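You operate a simulated robot arm through the tools that you are given. There is no shell and no other tool. Be economical: measure what you need, move in short steps, check, and stop when the job is done.

You are at the controls of a simulated robot arm. One attempt, no reset.

JOB
Swap the empty white pump bottle for the orange one and soap the green valve with it.
Fine: the orange one goes in the black cup, nozzle to the test block; the valve stands in the block; the white one goes on the open drainer.

Only the result counts: the job must be done as asked and must still hold three seconds after the hand-in. Knocking over, shifting, dropping, spilling or breaking anything else fails it.

ROBOT AND FRAMES
A 7-joint arm with a two-finger parallel gripper, fixed in place. Base frame: the origin is at the foot of the arm, x ahead of it, y to its left, z up; the work surface is at about z = 0. Lengths are in cm, angles in rad, forces in N, time in s.
With the tool pointing down near the work surface it reaches from about 24 to 62 cm from the base axis. Its first joint turns from -1.152 to 1.152 rad. Payload 2.6 kg.
The tool frame sits at the grasp point between the pads (the TCP): z along the fingers, y along the line on which they close. The tips reach 3 cm beyond it. The gripper opens to 9.4 cm. The fingers are 2.8 cm wide and 1 cm thick; the gripper's body (5 by 9.6 cm) begins 5.5 cm behind the TCP.
Orientation is told as [roll, pitch, yaw] about the base's x, y, z axes, in that order, counted from this pose: with the fingers straight down and closing along the base's y, the tool's x points along the base's -x, its y along +y and its z along -z.

CONTROLS
- The arm moves only by the tool nudge_tool. Its argument "moves" is a list of rows, each a list of 7 numbers: the turn, a rotation vector about the tool's x, y, z in units of 5 degrees (1.0 is 5 degrees), then the shift along the tool's x, y, z in units of 25 mm (1.0 is 25 mm), then the opening in per cent of the stroke, from 0 (shut) to 100 (fully open). In form: [[wx, wy, wz, x, y, z, claw], ...]. A call has 1 to 10 rows; each row shifts and turns the commanded pose from where the row before left it, along the tool's axes as they then stand. A call with a number of a shift or a turn outside -1 to 1 is refused whole. A row lasts 0.2 s, in which the tool goes at most 5 cm and 0.15 rad; a call with a longer step from one row to the next is refused whole, and so is a gripper value outside its range. A pose out of reach is approached as far as the arm can. The call stops where the force on the tool passes 70 N (or 10 N more than at its start, if that is more) or the arm is blocked; 0.2 s more then pass. The fingers move at their own pace (about 7.2 cm/s each) and stop on an object; they squeeze with about 25 N. The grip force told is the motor's: it shows also when the fingers shut on nothing. Time passes only in rows, and 0.2 s behind the last, so rows that do not move let the fingers close. The reply holds the time, the measured pose of the TCP, the force on the tool along the base axes, the opening and the grip force, in the units named above and with some noise.
- Cameras (640 x 400 px; columns grow to the right, rows downward): "scene" is fixed at [5.26, 45.55, 55.72]; the picture's right is [-0.55, -0.84, 0.00], its down [-0.52, 0.34, -0.78] and it looks along [0.65, -0.43, -0.63] (base axes); focal length 225 px, centre (320, 200). "wrist" rides on the gripper at [-3.7, 0, -5.8] in the tool frame; the picture's right is [0.00, -1.00, 0.00], its down [0.97, 0.00, -0.24] and it looks along [0.24, 0.00, 0.97] (tool axes); focal length 218 px, centre (320, 200).
- snapshot(camera): a new picture of that camera. The clock stands still meanwhile.
- locate(camera, pixels): for up to 12 pixels [column, row] of the newest picture of that camera ("zoom" is the newest enlarged one), the place [x, y, z] in the base frame of the surface seen there, good to about 0.3 cm. The clock stands still meanwhile.
- close_up(camera, box): a new picture of the part [left, top, right, bottom] of that camera's present view, enlarged. The clock stands still meanwhile.
- close_job(): hands the job in; it is judged then, once.

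Keep the steps short. Do not move on a guess: measure, check each grasp and each placing, and mend mistakes. In all there are 80 turns and 34 pictures (those below and enlarged ones count). Leave the gripper open and the arm clear of the work at the hand-in unless told otherwise, and finish with a single line.

The tools are called after "Emit:" as name(argument=value, ...) on one line, values as JSON. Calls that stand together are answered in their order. nudge_tool: Moves the arm, as the interface text tells. Its arguments: {"type":"object","properties":{"moves":{"type":"array"}},"required":["moves"]} The other tools are called the same way: snapshot (camera) takes a picture; locate (camera, pixels) gives the place of the surface under pixels of a picture; close_up (camera, box) takes an enlarged picture of a part of a camera's view; close_job () hands the job in.

At the start:

```text
t: 0.0
tool_pos: [33.17, 8.52, 41.93]
tool_rot: [0.001, 0.0, 0.0]
contact_force: [1.1, -0.1, 1.1]
finger_gap: 9.4
grip_force: 0.0
```

scene: 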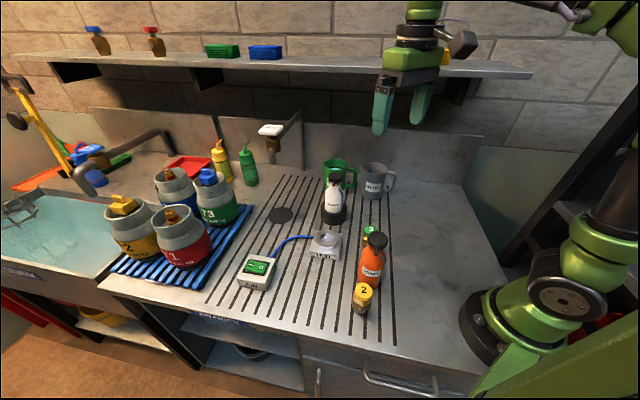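
wrist: 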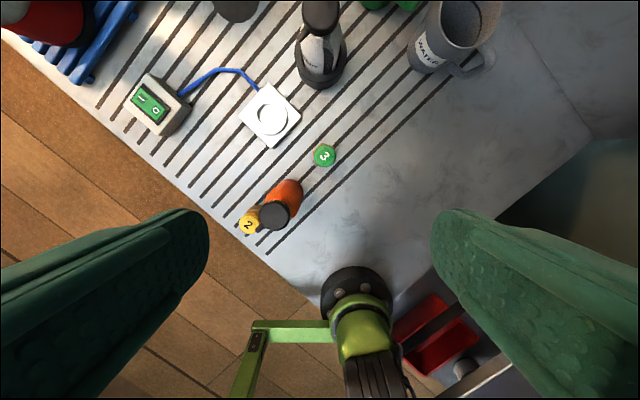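

I see a white pump bottle in a black cup near (333,200), the orange bottle near (373,258), a green cap labelled 3 at (370,232), a yellow one labelled 2, and a white block at (325,245). I'll enlarge both views before measuring.

Emit:
close_up(camera="scene", box=[230, 150, 420, 330])

Emit:
close_up(camera="wrist", box=[100, 0, 500, 250])

```text
2.22 times, centred on (325, 240) of scene
```

zoom: 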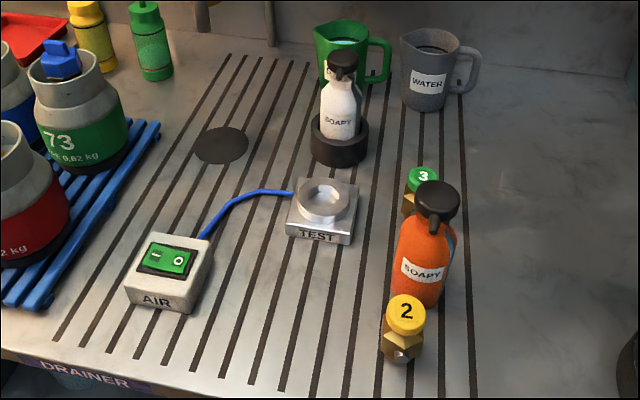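

```text
1.60 times, centred on (300, 125) of wrist
```

zoom: 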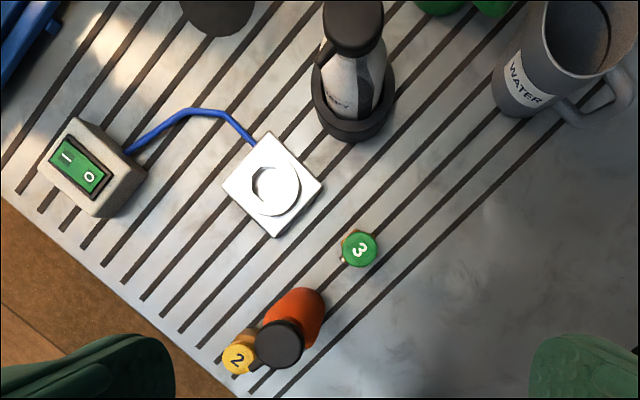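

Locating the key points in the wrist close-up (newest zoom) and in the scene picture.

Emit:
locate(camera="zoom", pixels=[[355, 15], [316, 100], [396, 95], [355, 138], [267, 136], [318, 185], [275, 233], [226, 187], [268, 186], [360, 249], [280, 343], [240, 357]])

Emit:
locate(camera="scene", pixels=[[335, 172], [333, 205], [334, 221], [334, 178], [375, 238], [372, 255], [366, 286], [370, 229], [362, 292], [362, 312], [325, 237], [270, 210]])

```text
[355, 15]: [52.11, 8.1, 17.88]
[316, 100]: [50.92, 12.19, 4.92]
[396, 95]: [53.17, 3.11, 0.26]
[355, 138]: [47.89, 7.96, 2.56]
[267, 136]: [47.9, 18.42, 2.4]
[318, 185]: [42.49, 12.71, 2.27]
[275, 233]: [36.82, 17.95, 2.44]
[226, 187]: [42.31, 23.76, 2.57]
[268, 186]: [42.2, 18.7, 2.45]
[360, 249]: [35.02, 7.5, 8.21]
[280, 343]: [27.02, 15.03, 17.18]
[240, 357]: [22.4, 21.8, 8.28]
```

```text
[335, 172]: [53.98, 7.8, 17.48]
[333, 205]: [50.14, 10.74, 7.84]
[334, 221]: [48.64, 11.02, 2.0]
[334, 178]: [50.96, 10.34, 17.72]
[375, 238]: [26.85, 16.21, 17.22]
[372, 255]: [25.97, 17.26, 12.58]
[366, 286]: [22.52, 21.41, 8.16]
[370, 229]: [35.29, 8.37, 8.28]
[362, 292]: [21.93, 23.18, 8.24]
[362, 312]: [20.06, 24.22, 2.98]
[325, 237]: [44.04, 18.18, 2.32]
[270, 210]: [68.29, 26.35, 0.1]
```

The block centre is about (42.3, 18.2), its sides turned 45°. The cup is near (52, 8), the green valve near (35, 7.8), the orange bottle near (26.8, 15.8) and the yellow valve near (22, 22). I'll move high over the orange bottle, then turn about -45° to see its nozzle and clearances.

Emit:
nudge_tool(moves=[[0, 0, 0, 0.52, 0.56, 0.8, 100], [0, 0, 0, 0.52, 0.56, 0.8, 100], [0, 0, 0, 0.52, 0.56, 0.8, 100], [0, 0, 0, 0.52, 0.56, 0.8, 100], [0, 0, 0, 0.52, 0.56, 0.8, 100]])

Emit:
nudge_tool(moves=[[0, 0, 1, 0, 0, 0, 100], [0, 0, 1, 0, 0, 0, 100], [0, 0, 1, 0, 0, 0, 100], [0, 0, 1, 0, 0, 0, 100], [0, 0, 1, 0, 0, 0, 100], [0, 0, 1, 0, 0, 0, 100], [0, 0, 1, 0, 0, 0, 100], [0, 0, 1, 0, 0, 0, 100], [0, 0, 1, 0, 0, 0, 100], [0, 0, 0, 0, 0, 0, 100]])

Emit:
snapshot(camera="wrist")

```text
t: 1.2
tool_pos: [26.76, 15.48, 31.8]
tool_rot: [0.0, -0.001, -0.001]
contact_force: [0.4, -0.4, -0.6]
finger_gap: 9.39
grip_force: 0.1
```

```text
t: 3.4
tool_pos: [26.61, 15.43, 31.8]
tool_rot: [0.001, 0.002, -0.789]
contact_force: [0.2, -0.3, -0.7]
finger_gap: 9.41
grip_force: 0.0
```

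```text
29 pictures are left
```

wrist: 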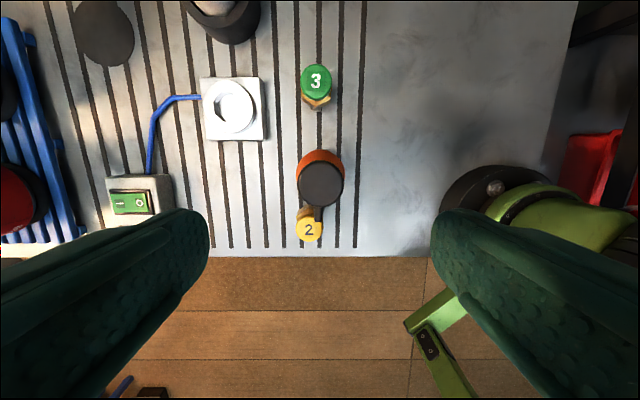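

The orange nozzle points image-down (base direction about 135°), which is already the direction from the cup to the block. Next I measure the free drainer spot and get closer scene views of both bottles.

Emit:
locate(camera="wrist", pixels=[[225, 195], [262, 225], [180, 235], [316, 80], [322, 185], [318, 213], [309, 231], [203, 80], [263, 80], [264, 138], [204, 140], [232, 106]])

Emit:
close_up(camera="scene", box=[290, 150, 418, 230])

Emit:
locate(camera="zoom", pixels=[[215, 165], [215, 195], [215, 230], [190, 235], [240, 235], [172, 300], [263, 300], [215, 278], [230, 80], [300, 130], [390, 95], [330, 120]])

Emit:
close_up(camera="scene", box=[310, 220, 438, 320])

```text
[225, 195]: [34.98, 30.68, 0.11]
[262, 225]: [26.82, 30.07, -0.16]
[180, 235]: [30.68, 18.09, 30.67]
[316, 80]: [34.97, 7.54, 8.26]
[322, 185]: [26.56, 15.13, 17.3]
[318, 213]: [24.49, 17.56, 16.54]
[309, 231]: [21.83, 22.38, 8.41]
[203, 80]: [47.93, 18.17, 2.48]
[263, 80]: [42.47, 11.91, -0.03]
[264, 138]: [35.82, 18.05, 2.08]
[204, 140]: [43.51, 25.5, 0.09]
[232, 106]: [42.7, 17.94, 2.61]
```

```text
5.00 times, centred on (354, 190) of scene
```

zoom: 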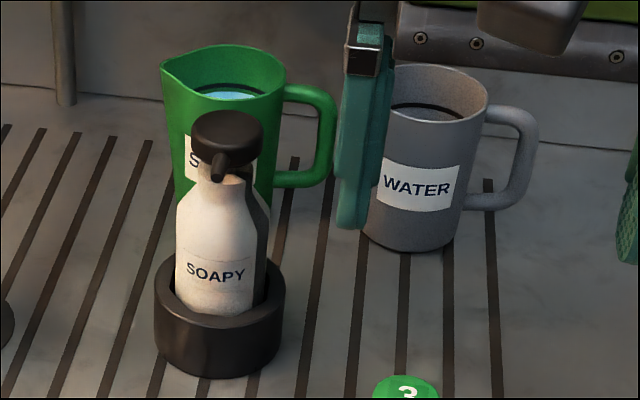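

```text
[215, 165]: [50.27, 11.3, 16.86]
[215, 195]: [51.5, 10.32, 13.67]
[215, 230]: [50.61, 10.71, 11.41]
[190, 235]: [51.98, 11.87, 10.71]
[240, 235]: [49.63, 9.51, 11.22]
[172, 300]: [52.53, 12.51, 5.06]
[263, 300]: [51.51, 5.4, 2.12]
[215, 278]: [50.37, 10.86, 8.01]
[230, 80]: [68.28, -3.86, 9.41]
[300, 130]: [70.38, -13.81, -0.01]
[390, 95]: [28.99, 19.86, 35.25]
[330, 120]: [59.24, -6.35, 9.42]
```

```text
4.00 times, centred on (374, 270) of scene
```

zoom: 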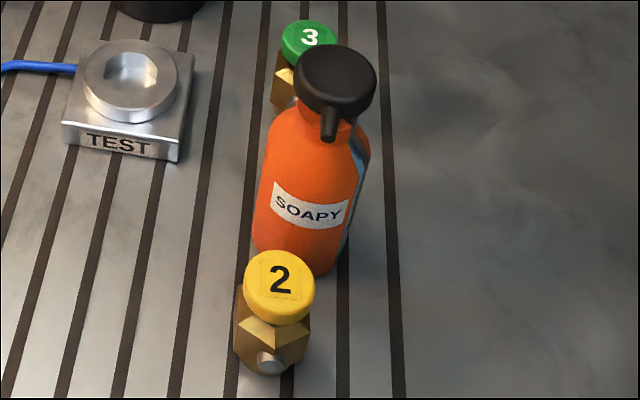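

The white bottle sits in the cup with its head top near z 17.9, nozzle toward the block. I need to know how high the straight body goes on each bottle, so I'll locate points down the orange front (this zoom).

Emit:
locate(camera="zoom", pixels=[[325, 62], [335, 125], [310, 120], [305, 140], [302, 160], [300, 180], [297, 200], [294, 230], [285, 245], [267, 170], [335, 170], [298, 35]])

```text
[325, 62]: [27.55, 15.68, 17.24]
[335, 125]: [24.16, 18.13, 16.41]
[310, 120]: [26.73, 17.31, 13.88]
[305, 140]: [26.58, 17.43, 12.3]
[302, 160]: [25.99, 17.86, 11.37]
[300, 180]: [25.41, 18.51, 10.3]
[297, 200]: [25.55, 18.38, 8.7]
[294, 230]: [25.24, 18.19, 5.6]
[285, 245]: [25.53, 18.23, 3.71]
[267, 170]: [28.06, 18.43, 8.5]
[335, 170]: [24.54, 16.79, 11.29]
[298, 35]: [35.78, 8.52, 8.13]
```

The straight body reaches z≈10.3 with the shoulder above it, and the axis is near (27.2, 15.6). A vertical grasp with the TCP at about 2.1 cm above the shoulder clears the head. I start with the white bottle: move high over it and look.

Emit:
nudge_tool(moves=[[0, 0, 0, -0.92, 0.53, 0, 100], [0, 0, 0, -0.92, 0.53, 0, 100], [0, 0, 0, -0.92, 0.53, 0, 100], [0, 0, 0, -0.92, 0.53, 0, 100], [0, 0, 0, -0.92, 0.53, 0, 100], [0, 0, 0, -0.92, 0.53, 0, 100], [0, 0, 0, -0.92, 0.53, 0, 100], [0, 0, 0, -0.92, 0.53, 0, 100], [0, 0, 0, -0.92, 0.53, 0, 100], [0, 0, 0, -0.92, 0.53, 0, 100]])

Emit:
snapshot(camera="wrist")

```text
t: 5.6
tool_pos: [52.29, 8.74, 31.94]
tool_rot: [0.0, 0.0, -0.786]
contact_force: [-0.3, 0.3, -0.1]
finger_gap: 9.36
grip_force: 0.0
```

```text
26 pictures are left
```

wrist: 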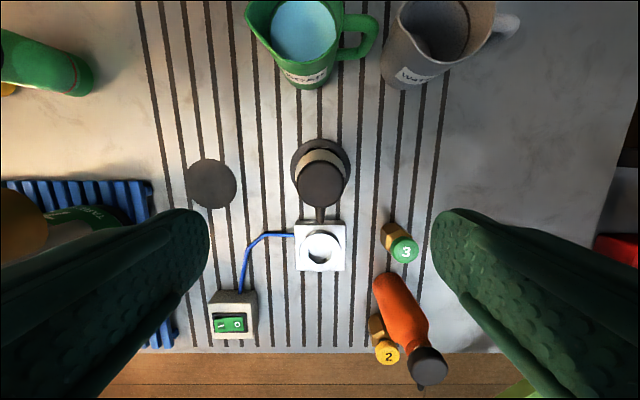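

The head is at (322,185), the cup ring at (320,168), and the block straight below at (320,246). Locating these.

Emit:
locate(camera="wrist", pixels=[[321, 183], [300, 183], [342, 183], [320, 201], [320, 213], [294, 165], [346, 165], [320, 143], [320, 246], [275, 85], [330, 75], [268, 205]])

Emit:
close_up(camera="wrist", box=[260, 125, 380, 285])

```text
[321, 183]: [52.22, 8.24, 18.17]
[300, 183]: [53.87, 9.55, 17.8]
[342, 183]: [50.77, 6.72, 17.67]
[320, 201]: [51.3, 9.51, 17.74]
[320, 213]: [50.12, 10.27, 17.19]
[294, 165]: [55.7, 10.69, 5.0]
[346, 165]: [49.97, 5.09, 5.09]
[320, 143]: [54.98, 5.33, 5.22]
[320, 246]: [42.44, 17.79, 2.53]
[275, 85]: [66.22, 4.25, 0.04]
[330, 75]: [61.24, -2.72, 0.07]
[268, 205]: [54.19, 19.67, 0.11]
```

```text
2.50 times, centred on (320, 205) of wrist
```

zoom: 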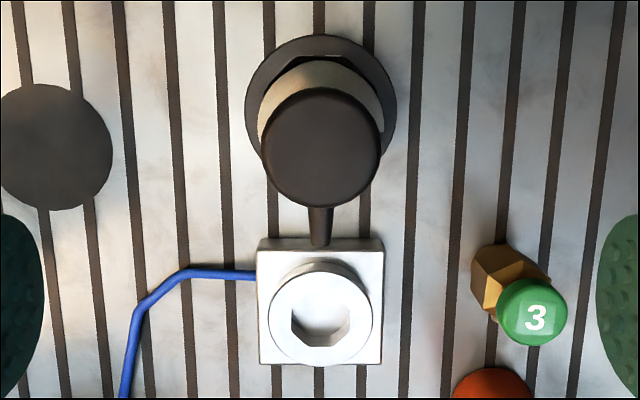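

The cup/bottle axis is at about (52.35, 8.15) and the head top at about z 17.9–18.1. I centre and descend with open fingers to about z 15.

Emit:
nudge_tool(moves=[[0, 0, 0, -0.18, -0.15, 0, 100], [0, 0, 0, 0, 0, 0.85, 100], [0, 0, 0, 0, 0, 0.85, 100], [0, 0, 0, 0, 0, 0.85, 100], [0, 0, 0, 0, 0, 0.85, 100], [0, 0, 0, 0, 0, 0.85, 100], [0, 0, 0, 0, 0, 0.85, 100], [0, 0, 0, 0, 0, 0.85, 100], [0, 0, 0, 0, 0, 0.82, 100], [0, 0, 0, 0, 0, 0, 100]])

Emit:
snapshot(camera="wrist")

Emit:
close_up(camera="scene", box=[270, 130, 398, 230])

```text
t: 7.8
tool_pos: [52.25, 8.04, 15.0]
tool_rot: [0.0, 0.0, -0.787]
contact_force: [-0.9, -0.6, 0.1]
finger_gap: 9.41
grip_force: 0.1
```

```text
24 pictures are left
```

wrist: 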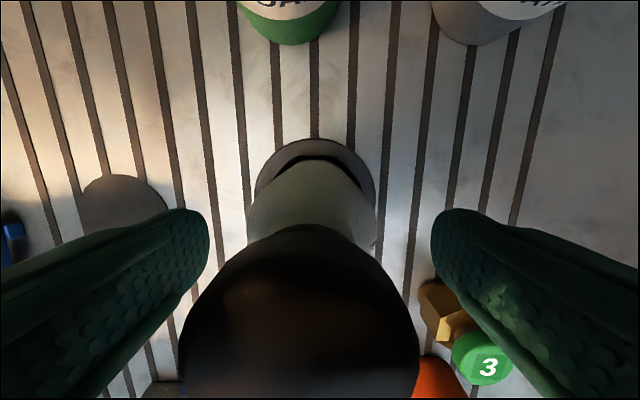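

```text
4.00 times, centred on (334, 180) of scene
```

zoom: 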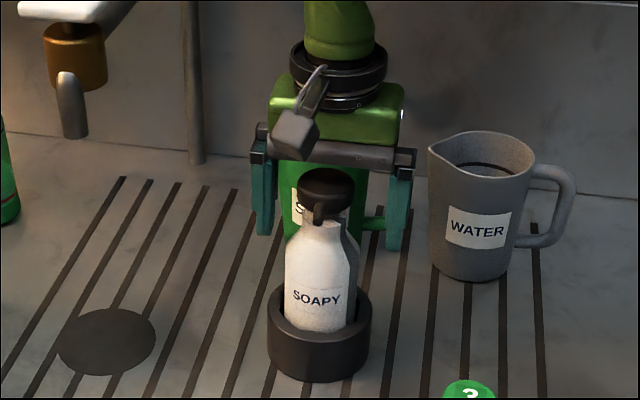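

The fingers straddle the bottle, which sits about 0.3 cm left of centre. I correct, lower to z≈12.9 and close.

Emit:
nudge_tool(moves=[[0, 0, 0, 0, 0.12, 0.42, 100], [0, 0, 0, 0, 0, 0.42, 100], [0, 0, 0, 0, 0, 0, 100], [0, 0, 0, 0, 0, 0, 60], [0, 0, 0, 0, 0, 0, 55], [0, 0, 0, 0, 0, 0, 50], [0, 0, 0, 0, 0, 0, 30], [0, 0, 0, 0, 0, 0, 30]])

```text
t: 9.6
tool_pos: [52.49, 8.15, 12.96]
tool_rot: [-0.001, 0.002, -0.786]
contact_force: [0.4, 0.8, 0.3]
finger_gap: 6.17
grip_force: 25.2
```

Gripped at 6.17 cm, which is the body. I lift slowly by 4 cm and check.

Emit:
nudge_tool(moves=[[0, 0, 0, 0, 0, -0.2, 0], [0, 0, 0, 0, 0, -0.3, 0], [0, 0, 0, 0, 0, -0.5, 0], [0, 0, 0, 0, 0, -0.6, 0], [0, 0, 0, 0, 0, 0, 0]])

Emit:
close_up(camera="scene", box=[270, 130, 398, 230])

```text
t: 10.8
tool_pos: [52.56, 8.3, 16.87]
tool_rot: [0.001, 0.001, -0.787]
contact_force: [-1.9, 0.0, -2.5]
finger_gap: 6.16
grip_force: 25.2
```

```text
4.00 times, centred on (334, 180) of scene
```

zoom: 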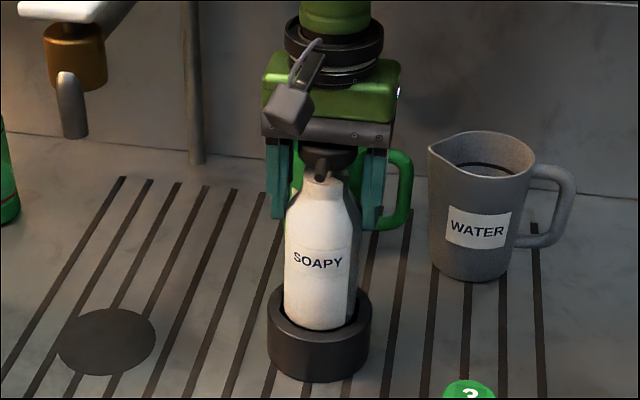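

It lifts upright in the grip. The open drainer spot I chose is about (32.3, 26.7), clear of the AIR box, block and yellow valve. I raise further and carry it there.

Emit:
nudge_tool(moves=[[0, 0, 0, 0, 0, -0.8, 0], [0, 0, 0, 0, 0, -0.8, 0], [0, 0, 0, 0, 0, -0.8, 0], [0, 0, 0, 0.78, -0.036, 0, 0], [0, 0, 0, 0.78, -0.036, 0, 0], [0, 0, 0, 0.78, -0.036, 0, 0], [0, 0, 0, 0.78, -0.036, 0, 0], [0, 0, 0, 0.78, -0.036, 0, 0], [0, 0, 0, 0.78, -0.036, 0, 0], [0, 0, 0, 0.78, -0.036, 0, 0]])

Emit:
nudge_tool(moves=[[0, 0, 0, 0.78, -0.036, 0, 0], [0, 0, 0, 0.78, -0.036, 0, 0], [0, 0, 0, 0.78, -0.036, 0, 0], [0, 0, 0, 0.78, -0.036, 0, 0], [0, 0, 0, 0.78, -0.036, 0, 0], [0, 0, 0, 0.78, -0.036, 0, 0], [0, 0, 0, 0.78, -0.036, 0, 0], [0, 0, 0, 0, 0, 0, 0]])

Emit:
snapshot(camera="scene")

```text
t: 13.0
tool_pos: [42.49, 17.35, 22.75]
tool_rot: [-0.001, 0.002, -0.787]
contact_force: [0.7, -0.4, -3.0]
finger_gap: 6.19
grip_force: 25.5
```

```text
t: 14.8
tool_pos: [32.5, 26.52, 23.1]
tool_rot: [0.0, 0.001, -0.785]
contact_force: [-0.2, 1.0, -3.2]
finger_gap: 6.2
grip_force: 24.8
```

```text
21 pictures are left
```

scene: 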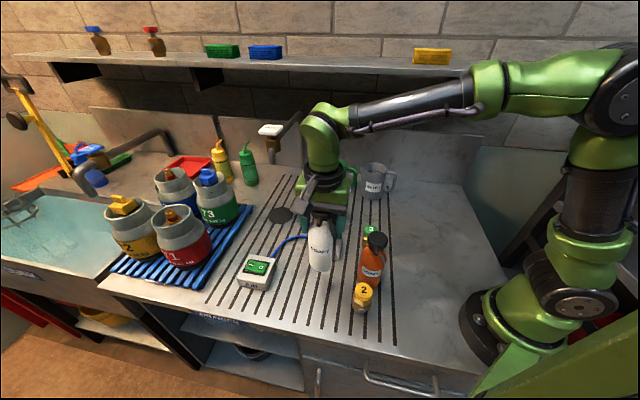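

It hangs upright above the open spot. I lower to about z 12.9.

Emit:
nudge_tool(moves=[[0, 0, 0, 0, 0, 0.7, 0], [0, 0, 0, 0, 0, 0.7, 0], [0, 0, 0, 0, 0, 0.7, 0], [0, 0, 0, 0, 0, 0.7, 0], [0, 0, 0, 0, 0, 0.6, 0], [0, 0, 0, 0, 0, 0.4, 0], [0, 0, 0, 0, 0, 0.2, 0], [0, 0, 0, 0, 0, 0.08, 0], [0, 0, 0, 0, 0, 0, 0]])

Emit:
nudge_tool(moves=[[0, 0, 0, 0, 0, 0.08, 0], [0, 0, 0, 0, 0, 0, 0]])

```text
t: 16.8
tool_pos: [32.23, 26.65, 12.76]
tool_rot: [-0.001, -0.001, -0.786]
contact_force: [0.0, 1.0, -2.6]
finger_gap: 6.15
grip_force: 25.1
```

```text
t: 17.4
tool_pos: [32.32, 26.71, 12.45]
tool_rot: [0.001, -0.002, -0.786]
contact_force: [0.6, 0.2, -2.4]
finger_gap: 6.15
grip_force: 25.1
```

Still carrying its weight (-2.4 N), so I go on in 1 mm steps.

Emit:
nudge_tool(moves=[[0, 0, 0, 0, 0, 0.04, 0], [0, 0, 0, 0, 0, 0, 0]])

Emit:
nudge_tool(moves=[[0, 0, 0, 0, 0, 0.04, 0], [0, 0, 0, 0, 0, 0, 0]])

Emit:
nudge_tool(moves=[[0, 0, 0, 0, 0, 0.04, 0], [0, 0, 0, 0, 0, 0, 0]])

```text
t: 18.0
tool_pos: [32.24, 26.71, 12.5]
tool_rot: [0.0, -0.001, -0.786]
contact_force: [0.1, 0.4, -4.0]
finger_gap: 6.18
grip_force: 25.1
```

```text
t: 18.6
tool_pos: [32.28, 26.66, 12.23]
tool_rot: [-0.001, 0.0, -0.785]
contact_force: [-0.3, -0.9, -0.7]
finger_gap: 6.17
grip_force: 25.3
```

```text
t: 19.2
tool_pos: [32.28, 26.61, 12.3]
tool_rot: [0.001, 0.0, -0.786]
contact_force: [-5.3, -5.7, 20.9]
finger_gap: 6.17
grip_force: 24.9
```

Contact with the drainer (20.9 N). I ease up 0.5 mm, open, and rise straight up.

Emit:
nudge_tool(moves=[[0, 0, 0, 0, 0, -0.03, 0], [0, 0, 0, 0, 0, 0, 60], [0, 0, 0, 0, 0, 0, 70], [0, 0, 0, 0, 0, 0, 100], [0, 0, 0, 0, 0, 0, 100], [0, 0, 0, 0, 0, -0.5, 100], [0, 0, 0, 0, 0, -0.8, 100], [0, 0, 0, 0, 0, -0.9, 100], [0, 0, 0, 0, 0, -0.9, 100], [0, 0, 0, 0, 0, -0.9, 100]])

Emit:
snapshot(camera="wrist")

```text
t: 21.4
tool_pos: [32.33, 26.61, 22.25]
tool_rot: [0.0, -0.002, -0.787]
contact_force: [-0.1, 0.0, 0.1]
finger_gap: 9.4
grip_force: 0.0
```

```text
20 pictures are left
```

wrist: 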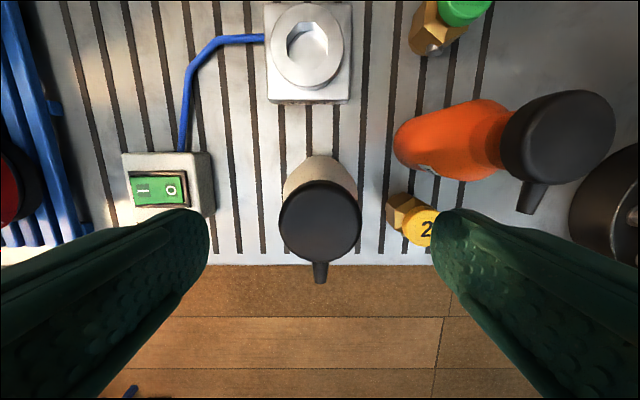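

The white bottle stands on the drainer. Next is the green valve: I rise and move over it at about (35, 7.8), to see its hex and the block's socket.

Emit:
nudge_tool(moves=[[0, 0, 0, 0, 0, -0.8, 100], [0, 0, 0, -0.76, -0.57, 0, 100], [0, 0, 0, -0.76, -0.57, 0, 100], [0, 0, 0, -0.76, -0.57, 0, 100], [0, 0, 0, -0.76, -0.57, 0, 100], [0, 0, 0, -0.76, -0.57, 0, 100], [0, 0, 0, -0.76, -0.57, 0, 100], [0, 0, 0, -0.76, -0.57, 0, 100], [0, 0, 0, -0.76, -0.57, 0, 100], [0, 0, 0, 0, 0, 0, 100]])

Emit:
snapshot(camera="wrist")

```text
t: 23.6
tool_pos: [35.12, 7.92, 24.15]
tool_rot: [0.002, 0.0, -0.787]
contact_force: [-0.2, 0.5, -0.6]
finger_gap: 9.41
grip_force: 0.0
```

```text
19 pictures are left
```

wrist: 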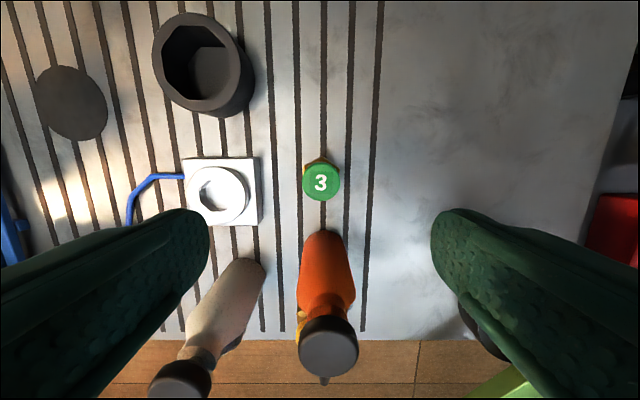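

The cup and block sockets look polygonal. I enlarge the block and the valve.

Emit:
close_up(camera="wrist", box=[175, 140, 353, 240])

Emit:
locate(camera="zoom", pixels=[[522, 145], [522, 75], [457, 150], [588, 150], [180, 195], [100, 185], [225, 100], [240, 230], [140, 140], [160, 215], [205, 170], [30, 65]])

Emit:
locate(camera="wrist", pixels=[[197, 18], [157, 60], [243, 60], [205, 70], [190, 100], [232, 100], [320, 181]])

```text
3.60 times, centred on (264, 190) of wrist
```

zoom: 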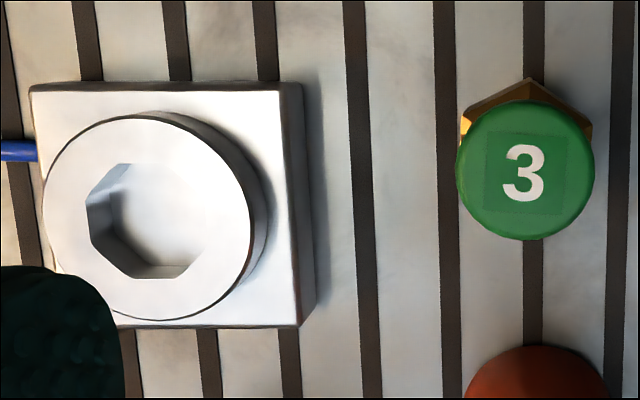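

```text
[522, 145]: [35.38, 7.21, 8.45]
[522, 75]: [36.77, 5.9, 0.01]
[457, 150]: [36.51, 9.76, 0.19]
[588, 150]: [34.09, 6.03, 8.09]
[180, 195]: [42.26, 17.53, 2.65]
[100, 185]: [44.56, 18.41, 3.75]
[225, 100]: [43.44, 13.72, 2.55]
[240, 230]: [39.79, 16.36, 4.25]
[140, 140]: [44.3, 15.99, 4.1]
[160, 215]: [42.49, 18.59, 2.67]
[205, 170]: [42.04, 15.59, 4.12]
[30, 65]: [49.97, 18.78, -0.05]
```

```text
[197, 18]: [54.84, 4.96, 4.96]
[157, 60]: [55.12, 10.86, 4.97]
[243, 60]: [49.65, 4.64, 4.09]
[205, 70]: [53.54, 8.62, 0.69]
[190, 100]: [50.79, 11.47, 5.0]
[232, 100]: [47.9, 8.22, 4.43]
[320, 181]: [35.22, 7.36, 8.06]
```

The ring top is at z≈4.2 and the socket floor at z≈2.65. I look closely at the shape of both valves from the scene camera.

Emit:
close_up(camera="scene", box=[336, 275, 384, 323])

Emit:
close_up(camera="scene", box=[300, 217, 396, 277])

```text
8.33 times, centred on (360, 299) of scene
```

zoom: 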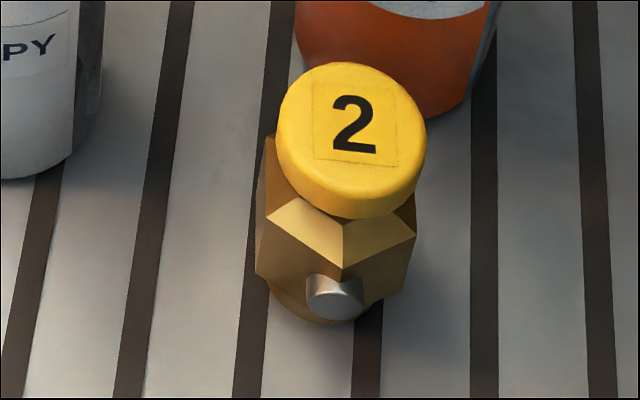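

```text
6.67 times, centred on (348, 247) of scene
```

zoom: 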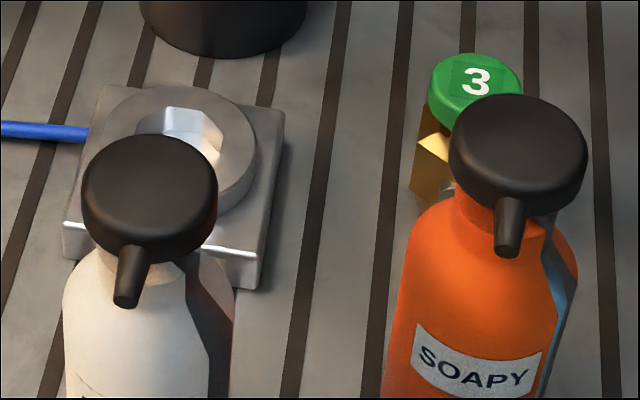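

The valve has a hex body with a round spigot below, so it drops into the socket at any yaw. The hex flats already face the closing direction. Valve axis ≈(35.2, 7.6), socket centre ≈(42.6, 18.2). I descend to z≈6.1, leaving the tips above the spigot so they'll clear the ring later, then close.

Emit:
nudge_tool(moves=[[0, 0, 0, -0.11, -0.07, 0.8, 100], [0, 0, 0, 0, 0, 0.9, 100], [0, 0, 0, 0, 0, 0.9, 100], [0, 0, 0, 0, 0, 0.9, 100], [0, 0, 0, 0, 0, 0.9, 100], [0, 0, 0, 0, 0, 0.9, 100], [0, 0, 0, 0, 0, 0.9, 100], [0, 0, 0, 0, 0, 0.7, 100], [0, 0, 0, 0, 0, 0.3, 100], [0, 0, 0, 0, 0, 0, 100]])

Emit:
snapshot(camera="wrist")

```text
t: 25.8
tool_pos: [34.99, 7.62, 6.25]
tool_rot: [0.0, -0.001, -0.785]
contact_force: [1.6, -0.1, 3.4]
finger_gap: 9.4
grip_force: 0.0
```

```text
15 pictures are left
```

wrist: 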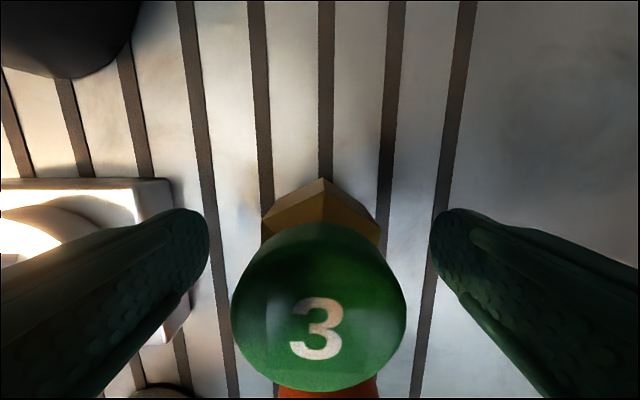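

The valve is centred between the pads, about 0.3 cm toward image-up. I correct and close.

Emit:
nudge_tool(moves=[[0, 0, 0, -0.12, 0, 0, 100], [0, 0, 0, 0, 0, 0, 70], [0, 0, 0, 0, 0, 0, 50], [0, 0, 0, 0, 0, 0, 40], [0, 0, 0, 0, 0, 0, 20], [0, 0, 0, 0, 0, 0, 10], [0, 0, 0, 0, 0, 0, 0], [0, 0, 0, 0, 0, 0, 0]])

Emit:
nudge_tool(moves=[[0, 0, 0, 0, 0, -0.3, 0], [0, 0, 0, 0, 0, -0.7, 0], [0, 0, 0, 0, 0, -0.8, 0], [0, 0, 0, 0, 0, -0.8, 0], [0, 0, 0, 0, 0, 0, 0]])

Emit:
snapshot(camera="wrist")

```text
t: 27.6
tool_pos: [35.36, 7.39, 6.1]
tool_rot: [0.0, 0.002, -0.784]
contact_force: [1.8, -0.5, 0.4]
finger_gap: 3.93
grip_force: 24.9
```

```text
t: 28.8
tool_pos: [35.12, 7.32, 12.71]
tool_rot: [-0.002, -0.001, -0.785]
contact_force: [-0.1, 1.3, -2.9]
finger_gap: 3.96
grip_force: 25.0
```

```text
14 pictures are left
```

wrist: 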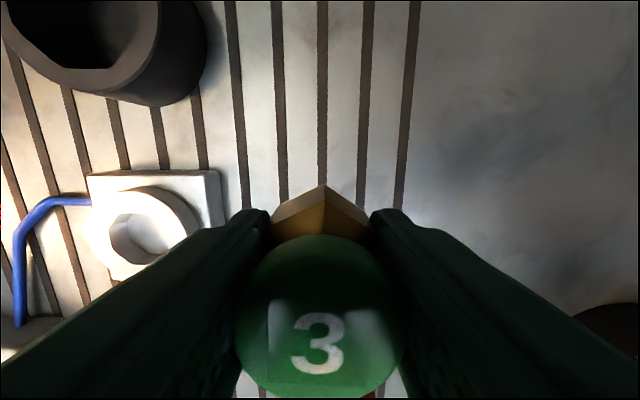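

The valve is held upright at a gap of 3.95 cm, its bottom at about z 6.6. I move it over the socket at (42.6, 18.2).

Emit:
nudge_tool(moves=[[0, 0, 0, 0.137, 0.74, 0, 0], [0, 0, 0, 0.137, 0.74, 0, 0], [0, 0, 0, 0.137, 0.74, 0, 0], [0, 0, 0, 0.137, 0.74, 0, 0], [0, 0, 0, 0.137, 0.74, 0, 0], [0, 0, 0, 0.137, 0.74, 0, 0], [0, 0, 0, 0.137, 0.74, 0, 0], [0, 0, 0, 0, 0, 0, 0]])

Emit:
close_up(camera="scene", box=[285, 200, 365, 270])

Emit:
close_up(camera="wrist", box=[220, 100, 420, 400])

```text
t: 30.6
tool_pos: [42.55, 18.12, 12.77]
tool_rot: [0.0, 0.001, -0.786]
contact_force: [0.0, 0.3, -3.0]
finger_gap: 3.9
grip_force: 24.9
```

```text
5.71 times, centred on (325, 235) of scene
```

zoom: 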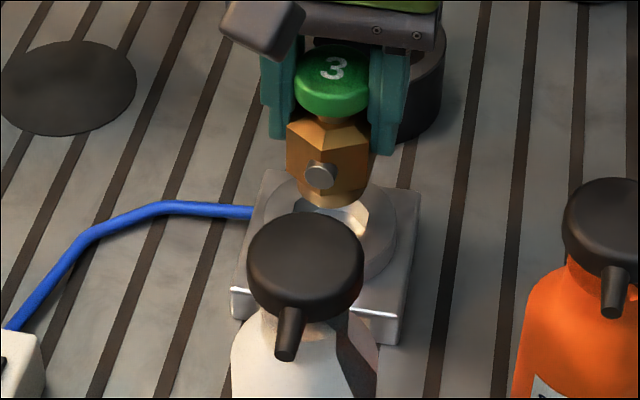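

```text
1.33 times, centred on (320, 250) of wrist
```

zoom: 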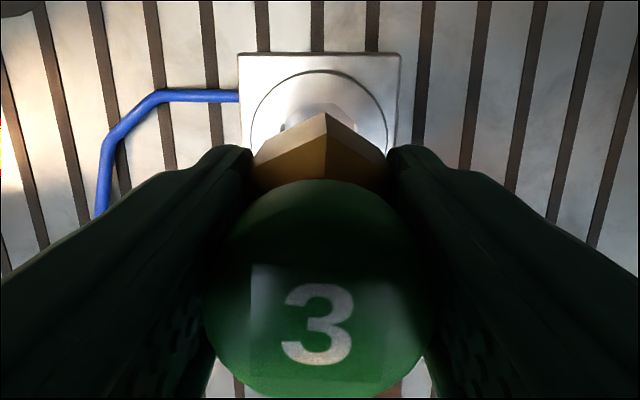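

Laterally aligned: ring spans 250–390, so its centre is at column 320. By my reckoning the valve sits about 0.3 cm toward tool -x of the TCP, so I shift +0.27 cm and lower gently while watching the force.

Emit:
nudge_tool(moves=[[0, 0, 0, 0.11, 0, 0.2, 0], [0, 0, 0, 0, 0, 0.3, 0], [0, 0, 0, 0, 0, 0.3, 0], [0, 0, 0, 0, 0, 0.1, 0], [0, 0, 0, 0, 0, 0.08, 0], [0, 0, 0, 0, 0, 0.08, 0], [0, 0, 0, 0, 0, 0.08, 0], [0, 0, 0, 0, 0, 0, 0]])

```text
t: 32.4
tool_pos: [42.61, 18.26, 9.82]
tool_rot: [0.0, 0.0, -0.786]
contact_force: [-0.1, -0.4, -3.6]
finger_gap: 3.93
grip_force: 24.8
```

No contact at z 9.8, so the spigot seems to be inside the ring. I continue in small steps.

Emit:
nudge_tool(moves=[[0, 0, 0, 0, 0, 0.08, 0], [0, 0, 0, 0, 0, 0.08, 0], [0, 0, 0, 0, 0, 0, 0]])

Emit:
nudge_tool(moves=[[0, 0, 0, 0, 0, 0.06, 0], [0, 0, 0, 0, 0, 0.06, 0], [0, 0, 0, 0, 0, 0, 0]])

Emit:
nudge_tool(moves=[[0, 0, 0, 0, 0, 0.05, 0], [0, 0, 0, 0, 0, 0, 0]])

```text
t: 33.2
tool_pos: [42.62, 18.49, 9.5]
tool_rot: [-0.001, 0.001, -0.783]
contact_force: [0.8, 0.0, -3.1]
finger_gap: 3.92
grip_force: 25.4
```

```text
t: 34.0
tool_pos: [42.68, 18.47, 9.17]
tool_rot: [0.001, 0.0, -0.785]
contact_force: [0.5, -0.9, -1.9]
finger_gap: 3.93
grip_force: 25.0
```

```text
t: 34.6
tool_pos: [42.64, 18.28, 9.09]
tool_rot: [0.0, -0.002, -0.785]
contact_force: [-0.5, -3.2, 0.6]
finger_gap: 3.93
grip_force: 24.7
```

Contact is beginning at about z 9.05. One more millimetre to confirm.

Emit:
nudge_tool(moves=[[0, 0, 0, 0, 0, 0.04, 0], [0, 0, 0, 0, 0, 0, 0]])

Emit:
close_up(camera="scene", box=[285, 200, 365, 270])

```text
t: 35.2
tool_pos: [42.61, 18.36, 9.2]
tool_rot: [0.001, -0.002, -0.789]
contact_force: [0.5, -10.5, 8.3]
finger_gap: 3.91
grip_force: 24.9
```

```text
5.71 times, centred on (325, 235) of scene
```

zoom: 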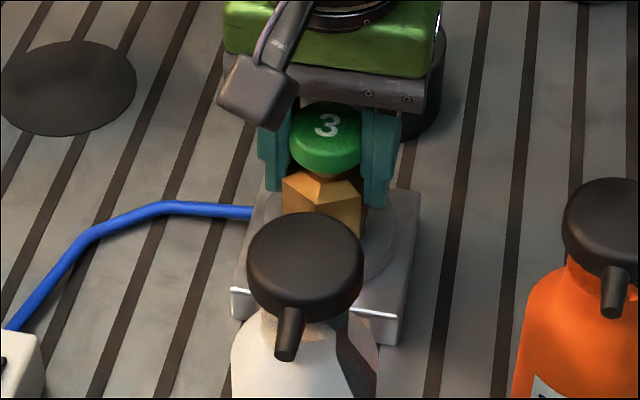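

There's a side force of -10 N in y, so the spigot is rubbing the socket wall. I ease up, shift 1.5 mm toward -y and lower again.

Emit:
nudge_tool(moves=[[0, 0, 0, 0, 0, -0.08, 0], [0, 0, 0, -0.04, -0.04, 0, 0], [0, 0, 0, 0, 0, 0.06, 0], [0, 0, 0, 0, 0, 0, 0]])

Emit:
nudge_tool(moves=[[0, 0, 0, 0, 0, 0.06, 0], [0, 0, 0, 0, 0, 0, 0]])

Emit:
nudge_tool(moves=[[0, 0, 0, 0, 0, 0.05, 0], [0, 0, 0, 0, 0, 0, 0]])

```text
t: 36.2
tool_pos: [42.56, 18.31, 9.14]
tool_rot: [0.001, -0.001, -0.785]
contact_force: [7.6, -2.4, 5.0]
finger_gap: 3.94
grip_force: 24.8
```

```text
t: 36.8
tool_pos: [42.58, 18.32, 8.93]
tool_rot: [-0.002, -0.001, -0.787]
contact_force: [8.2, -5.5, -1.3]
finger_gap: 3.94
grip_force: 25.3
```

```text
t: 37.4
tool_pos: [42.62, 18.26, 8.63]
tool_rot: [-0.001, 0.0, -0.786]
contact_force: [2.8, -8.6, 2.1]
finger_gap: 3.96
grip_force: 25.0
```

Going in now, with a residual push toward tool -x. I shift 1 mm that way and keep lowering.

Emit:
nudge_tool(moves=[[0, 0, 0, -0.04, 0, 0.0, 0], [0, 0, 0, 0, 0, 0.04, 0], [0, 0, 0, 0, 0, 0, 0]])

Emit:
nudge_tool(moves=[[0, 0, 0, 0, 0, 0.05, 0], [0, 0, 0, 0, 0, 0, 0]])

```text
t: 38.2
tool_pos: [42.74, 18.31, 8.75]
tool_rot: [0.0, 0.001, -0.785]
contact_force: [-2.1, -2.5, 5.4]
finger_gap: 3.93
grip_force: 25.3
```

```text
t: 38.8
tool_pos: [42.7, 18.32, 8.65]
tool_rot: [0.004, 0.0, -0.785]
contact_force: [-10.5, 0.3, 25.2]
finger_gap: 3.94
grip_force: 25.3
```

Firm seat at z≈8.75 (25 N up), as the socket floor height predicts. I ease off, open and rise straight up.

Emit:
nudge_tool(moves=[[0, 0, 0, 0, 0, -0.05, 0], [0, 0, 0, 0, 0, 0, 50], [0, 0, 0, 0, 0, 0, 60], [0, 0, 0, 0, 0, 0, 90], [0, 0, 0, 0, 0, 0, 90], [0, 0, 0, 0, 0, -0.5, 100], [0, 0, 0, 0, 0, -0.9, 100], [0, 0, 0, 0, 0, -0.9, 100], [0, 0, 0, 0, 0, -1, 100], [0, 0, 0, 0, 0, -1, 100]])

Emit:
snapshot(camera="wrist")

```text
t: 41.0
tool_pos: [42.6, 18.15, 19.39]
tool_rot: [0.0, -0.001, -0.786]
contact_force: [0.4, 0.3, -0.4]
finger_gap: 9.4
grip_force: 0.0
```

```text
10 pictures are left
```

wrist: 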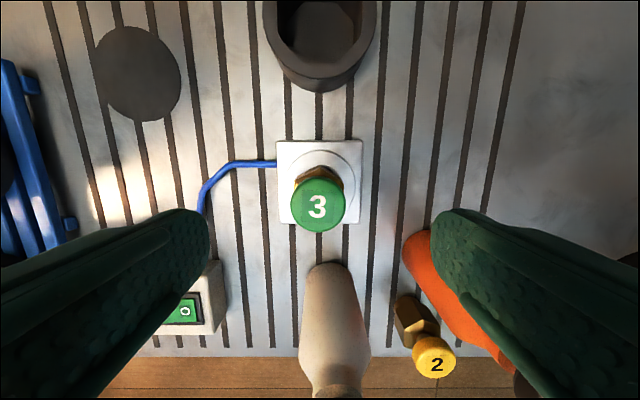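

The valve stands upright in the block. Checking the cap height, then rising and moving over the orange bottle at (27.2, 15.6).

Emit:
locate(camera="wrist", pixels=[[318, 205], [345, 205], [291, 205], [318, 15], [320, 50], [270, 30], [370, 30]])

Emit:
nudge_tool(moves=[[0, 0, 0, 0, 0, -0.9, 100], [0, 0, 0, 0, 0, -0.9, 100], [0, 0, 0, 0.52, -0.726, 0, 100], [0, 0, 0, 0.52, -0.726, 0, 100], [0, 0, 0, 0.52, -0.726, 0, 100], [0, 0, 0, 0.52, -0.726, 0, 100], [0, 0, 0, 0.52, -0.726, 0, 100], [0, 0, 0, 0.52, -0.726, 0, 100], [0, 0, 0, 0.52, -0.726, 0, 100], [0, 0, 0, 0, 0, 0, 100]])

Emit:
snapshot(camera="wrist")

```text
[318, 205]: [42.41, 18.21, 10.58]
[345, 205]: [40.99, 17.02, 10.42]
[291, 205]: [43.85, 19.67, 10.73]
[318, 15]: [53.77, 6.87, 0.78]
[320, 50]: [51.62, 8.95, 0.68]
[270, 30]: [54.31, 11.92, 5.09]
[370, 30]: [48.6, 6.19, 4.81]
```

```text
t: 43.2
tool_pos: [27.12, 15.66, 24.02]
tool_rot: [-0.001, 0.0, -0.786]
contact_force: [-0.9, 0.6, 0.4]
finger_gap: 9.37
grip_force: 0.1
```

```text
9 pictures are left
```

wrist: 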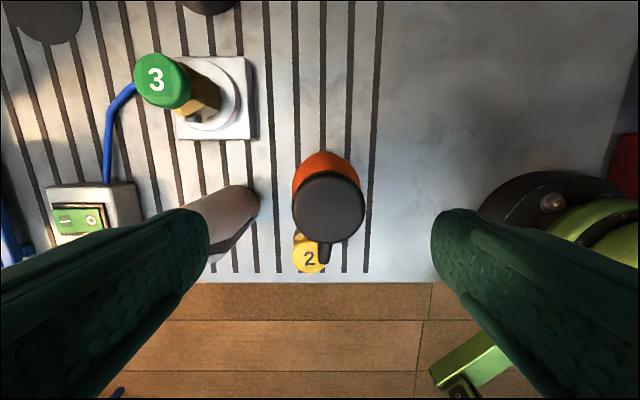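

The cap top is at z≈10.6 with its axis at (42.4, 18.3), so it is seated. The orange nozzle points slightly image-left of straight down. I enlarge to measure its yaw and centre.

Emit:
close_up(camera="wrist", box=[260, 140, 400, 280])

```text
2.86 times, centred on (330, 210) of wrist
```

zoom: 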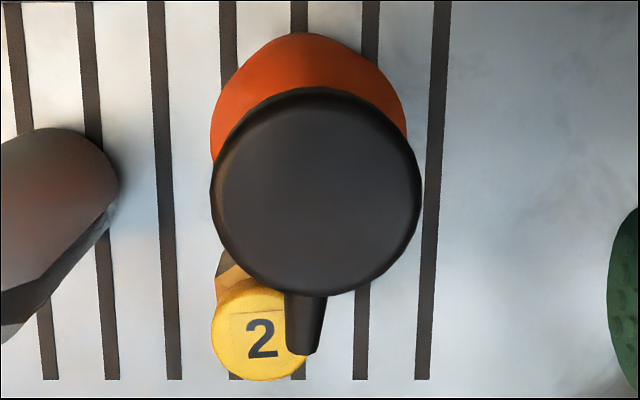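

The nozzle heading is about 131° against the 134.3° needed, so I'll turn +3.5° on the way. The bottle axis lies 0.5 cm to the right of and 0.2 cm above the TCP in the image. I correct, descend to z≈12.4 and check.

Emit:
nudge_tool(moves=[[0, 0, 0, -0.07, -0.2, 0.3, 100], [0, 0, 0, 0, 0, 0.7, 100], [0, 0, 0, 0, 0, 0.7, 100], [0, 0, 0, 0, 0, 0.7, 100], [0, 0, 0, 0, 0, 0.7, 100], [0, 0, 0, 0, 0, 0.7, 100], [0, 0, 0, 0, 0, 0.5, 100], [0, 0, 0, 0, 0, 0.3, 100], [0, 0, 0, 0, 0, 0.05, 100], [0, 0, 0, 0, 0, 0, 100]])

Emit:
close_up(camera="scene", box=[320, 190, 440, 310])

```text
t: 45.4
tool_pos: [26.91, 15.09, 12.28]
tool_rot: [0.0, 0.0, -0.786]
contact_force: [0.5, 0.8, -0.2]
finger_gap: 9.38
grip_force: 0.1
```

```text
3.33 times, centred on (380, 250) of scene
```

zoom: 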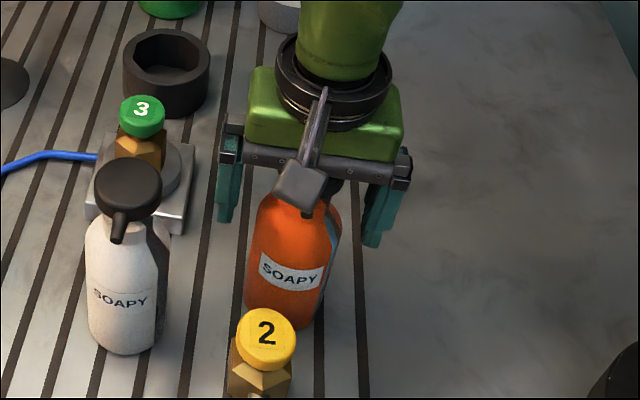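

Geometry is the same as the white grasp, with no contact force. I close on the orange body.

Emit:
nudge_tool(moves=[[0, 0, 0, 0, 0, 0, 90], [0, 0, 0, 0, 0, 0, 75], [0, 0, 0, 0, 0, 0, 65], [0, 0, 0, 0, 0, 0, 55], [0, 0, 0, 0, 0, 0, 40], [0, 0, 0, 0, 0, 0, 0], [0, 0, 0, 0, 0, 0, 0]])

Emit:
nudge_tool(moves=[[0, 0, 0, 0, 0, -0.1, 0], [0, 0, 0, 0, 0, -0.3, 0], [0, 0, 0, 0, 0, -0.5, 0], [0, 0, 0, 0, 0, -0.3, 0], [0, 0, 0, 0, 0, 0, 0]])

```text
t: 47.0
tool_pos: [27.07, 15.1, 12.39]
tool_rot: [0.0, 0.0, -0.785]
contact_force: [-0.7, -0.9, 0.2]
finger_gap: 6.13
grip_force: 25.7
```

```text
t: 48.2
tool_pos: [27.02, 15.13, 15.24]
tool_rot: [-0.001, 0.0, -0.786]
contact_force: [-0.5, 0.6, -5.9]
finger_gap: 6.13
grip_force: 25.0
```

Held: gap 6.13 cm, weight 5.9 N. I raise it to a TCP height of 26 so the base is at about 13.6, above the valve's 10.6. Then I carry it toward the cup, turning the +3.5° on the way, and stop short to view the cup.

Emit:
nudge_tool(moves=[[0, 0, 0, 0, 0, -0.5, 0], [0, 0, 0, 0, 0, -0.65, 0], [0, 0, 0, 0, 0, -0.65, 0], [0, 0, 0, 0, 0, -0.65, 0], [0, 0, 0, 0, 0, -0.65, 0], [0, 0, 0, 0, 0, -0.65, 0], [0, 0, 0, 0, 0, -0.55, 0], [0, 0, 0, 0, 0, 0, 0]])

Emit:
nudge_tool(moves=[[0, 0, -0.08, -0.484, 0.578, 0, 0], [0, 0, -0.08, -0.484, 0.578, 0, 0], [0, 0, -0.08, -0.484, 0.578, 0, 0], [0, 0, -0.08, -0.484, 0.578, 0, 0], [0, 0, -0.08, -0.484, 0.578, 0, 0], [0, 0, -0.08, -0.484, 0.578, 0, 0], [0, 0, -0.08, -0.484, 0.578, 0, 0], [0, 0, -0.08, -0.484, 0.578, 0, 0], [0, 0, -0.08, -0.484, 0.578, 0, 0], [0, 0, 0, 0, 0, 0, 0]])

Emit:
snapshot(camera="wrist")

```text
t: 50.0
tool_pos: [27.24, 15.3, 26.04]
tool_rot: [0.0, 0.0, -0.784]
contact_force: [-0.3, 0.9, -5.8]
finger_gap: 6.13
grip_force: 24.6
```

```text
t: 52.2
tool_pos: [44.0, 17.08, 26.11]
tool_rot: [0.0, -0.001, -0.721]
contact_force: [0.7, -0.1, -5.2]
finger_gap: 6.17
grip_force: 25.5
```

```text
6 pictures are left
```

wrist: 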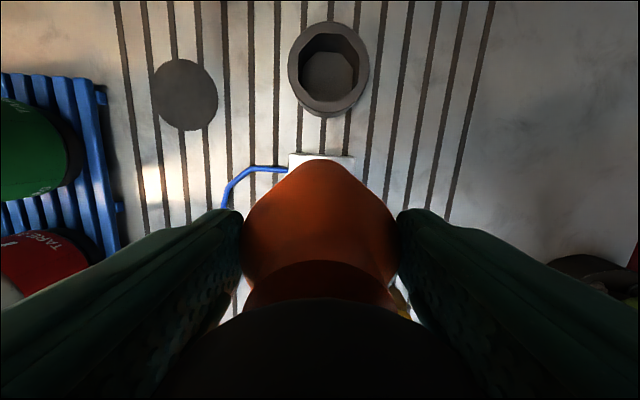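

The bottle is centred in the grip. The cup's rim circle is centred near (328, 62). Locating the rim and inner floor points to fix its centre.

Emit:
locate(camera="wrist", pixels=[[291, 62], [366, 62], [328, 24], [328, 99], [328, 70], [307, 85], [354, 85], [306, 45], [352, 45]])

Emit:
close_up(camera="wrist", box=[265, 5, 393, 125])

```text
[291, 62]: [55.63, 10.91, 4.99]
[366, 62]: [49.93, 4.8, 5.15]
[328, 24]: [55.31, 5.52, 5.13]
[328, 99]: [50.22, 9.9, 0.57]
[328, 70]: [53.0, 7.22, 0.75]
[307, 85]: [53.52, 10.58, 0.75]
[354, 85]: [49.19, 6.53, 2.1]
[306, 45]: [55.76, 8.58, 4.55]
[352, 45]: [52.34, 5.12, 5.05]
```

```text
3.33 times, centred on (329, 65) of wrist
```

zoom: 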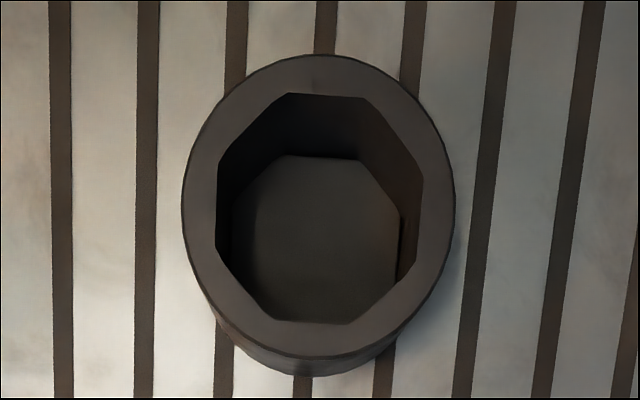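

The cup opening is an octagon about 6.85 cm wide, against a 6.15 cm bottle. Its centre lies 12.0 cm toward tool -x and 0.97 cm toward tool -y of the TCP. I move there and lower to just above the rim.

Emit:
nudge_tool(moves=[[0, 0, 0, -0.6, -0.049, 0, 0], [0, 0, 0, -0.6, -0.049, 0, 0], [0, 0, 0, -0.6, -0.049, 0, 0], [0, 0, 0, -0.6, -0.049, 0, 0], [0, 0, 0, -0.6, -0.049, 0, 0], [0, 0, 0, -0.6, -0.049, 0, 0], [0, 0, 0, -0.6, -0.049, 0, 0], [0, 0, 0, -0.6, -0.049, 0, 0], [0, 0, 0, 0, 0, 0, 0]])

Emit:
nudge_tool(moves=[[0, 0, 0, 0, 0, 0.6, 0], [0, 0, 0, 0, 0, 0.7, 0], [0, 0, 0, 0, 0, 0.7, 0], [0, 0, 0, 0, 0, 0.6, 0], [0, 0, 0, 0, 0, 0.4, 0], [0, 0, 0, 0, 0, 0.15, 0], [0, 0, 0, 0, 0, 0, 0]])

Emit:
close_up(camera="scene", box=[285, 140, 385, 240])

```text
t: 54.2
tool_pos: [52.3, 8.35, 26.08]
tool_rot: [0.0, -0.001, -0.723]
contact_force: [-0.4, 0.7, -6.0]
finger_gap: 6.16
grip_force: 25.1
```

```text
t: 55.8
tool_pos: [52.13, 8.57, 18.12]
tool_rot: [0.0, 0.0, -0.723]
contact_force: [-0.1, 0.8, -6.2]
finger_gap: 6.16
grip_force: 24.6
```

```text
4.00 times, centred on (335, 190) of scene
```

zoom: 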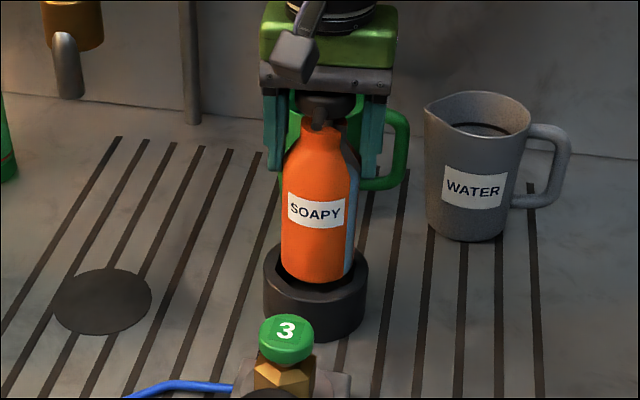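

Bottle (centre column 316) is over the cup (centre 315.5). I lower slowly past the rim, watching the force.

Emit:
nudge_tool(moves=[[0, 0, 0, 0, 0, 0.15, 0], [0, 0, 0, 0, 0, 0.15, 0], [0, 0, 0, 0, 0, 0.15, 0], [0, 0, 0, 0, 0, 0, 0]])

Emit:
nudge_tool(moves=[[0, 0, 0, 0, 0, 0.2, 0], [0, 0, 0, 0, 0, 0.2, 0], [0, 0, 0, 0, 0, 0.2, 0], [0, 0, 0, 0, 0, 0, 0]])

```text
t: 56.8
tool_pos: [52.13, 8.44, 17.1]
tool_rot: [0.001, 0.0, -0.723]
contact_force: [0.0, 0.7, -4.5]
finger_gap: 6.15
grip_force: 25.3
```

```text
t: 57.8
tool_pos: [52.12, 8.51, 15.54]
tool_rot: [0.0, -0.001, -0.723]
contact_force: [4.9, -1.4, -3.0]
finger_gap: 6.14
grip_force: 25.3
```

It is inside the cup, with a light side push toward +x. I shift 1.5 mm that way and continue.

Emit:
nudge_tool(moves=[[0, 0, 0, -0.06, 0.03, 0, 0], [0, 0, 0, 0, 0, 0.2, 0], [0, 0, 0, 0, 0, 0.2, 0], [0, 0, 0, 0, 0, 0.2, 0], [0, 0, 0, 0, 0, 0, 0]])

Emit:
nudge_tool(moves=[[0, 0, 0, 0, 0, 0.12, 0], [0, 0, 0, 0, 0, 0.08, 0], [0, 0, 0, 0, 0, 0, 0]])

Emit:
nudge_tool(moves=[[0, 0, 0, 0, 0, 0.08, 0], [0, 0, 0, 0, 0, 0, 0]])

```text
t: 59.0
tool_pos: [52.32, 8.46, 14.04]
tool_rot: [0.0, 0.0, -0.722]
contact_force: [0.7, -0.7, -5.9]
finger_gap: 6.17
grip_force: 25.3
```

```text
t: 59.8
tool_pos: [52.28, 8.48, 13.48]
tool_rot: [0.001, 0.001, -0.724]
contact_force: [0.5, -0.2, -5.5]
finger_gap: 6.17
grip_force: 25.1
```

```text
t: 60.4
tool_pos: [52.31, 8.53, 13.37]
tool_rot: [0.002, -0.001, -0.724]
contact_force: [0.4, 0.5, -5.1]
finger_gap: 6.13
grip_force: 25.2
```

Free again and nearly down (expected seat ~13.0). I continue in 1 mm steps.

Emit:
nudge_tool(moves=[[0, 0, 0, 0, 0, 0.05, 0], [0, 0, 0, 0, 0, 0, 0]])

Emit:
nudge_tool(moves=[[0, 0, 0, 0, 0, 0.05, 0], [0, 0, 0, 0, 0, 0, 0]])

Emit:
nudge_tool(moves=[[0, 0, 0, 0, 0, 0.04, 0], [0, 0, 0, 0, 0, 0, 0]])

```text
t: 61.0
tool_pos: [52.2, 8.45, 13.22]
tool_rot: [0.001, 0.0, -0.722]
contact_force: [-0.1, 0.5, -6.2]
finger_gap: 6.13
grip_force: 25.3
```

```text
t: 61.6
tool_pos: [52.34, 8.49, 13.09]
tool_rot: [0.0, -0.001, -0.723]
contact_force: [0.3, -0.1, -5.6]
finger_gap: 6.13
grip_force: 25.1
```

```text
t: 62.2
tool_pos: [52.17, 8.48, 12.92]
tool_rot: [0.001, 0.0, -0.724]
contact_force: [0.6, -0.8, -4.7]
finger_gap: 6.16
grip_force: 24.5
```

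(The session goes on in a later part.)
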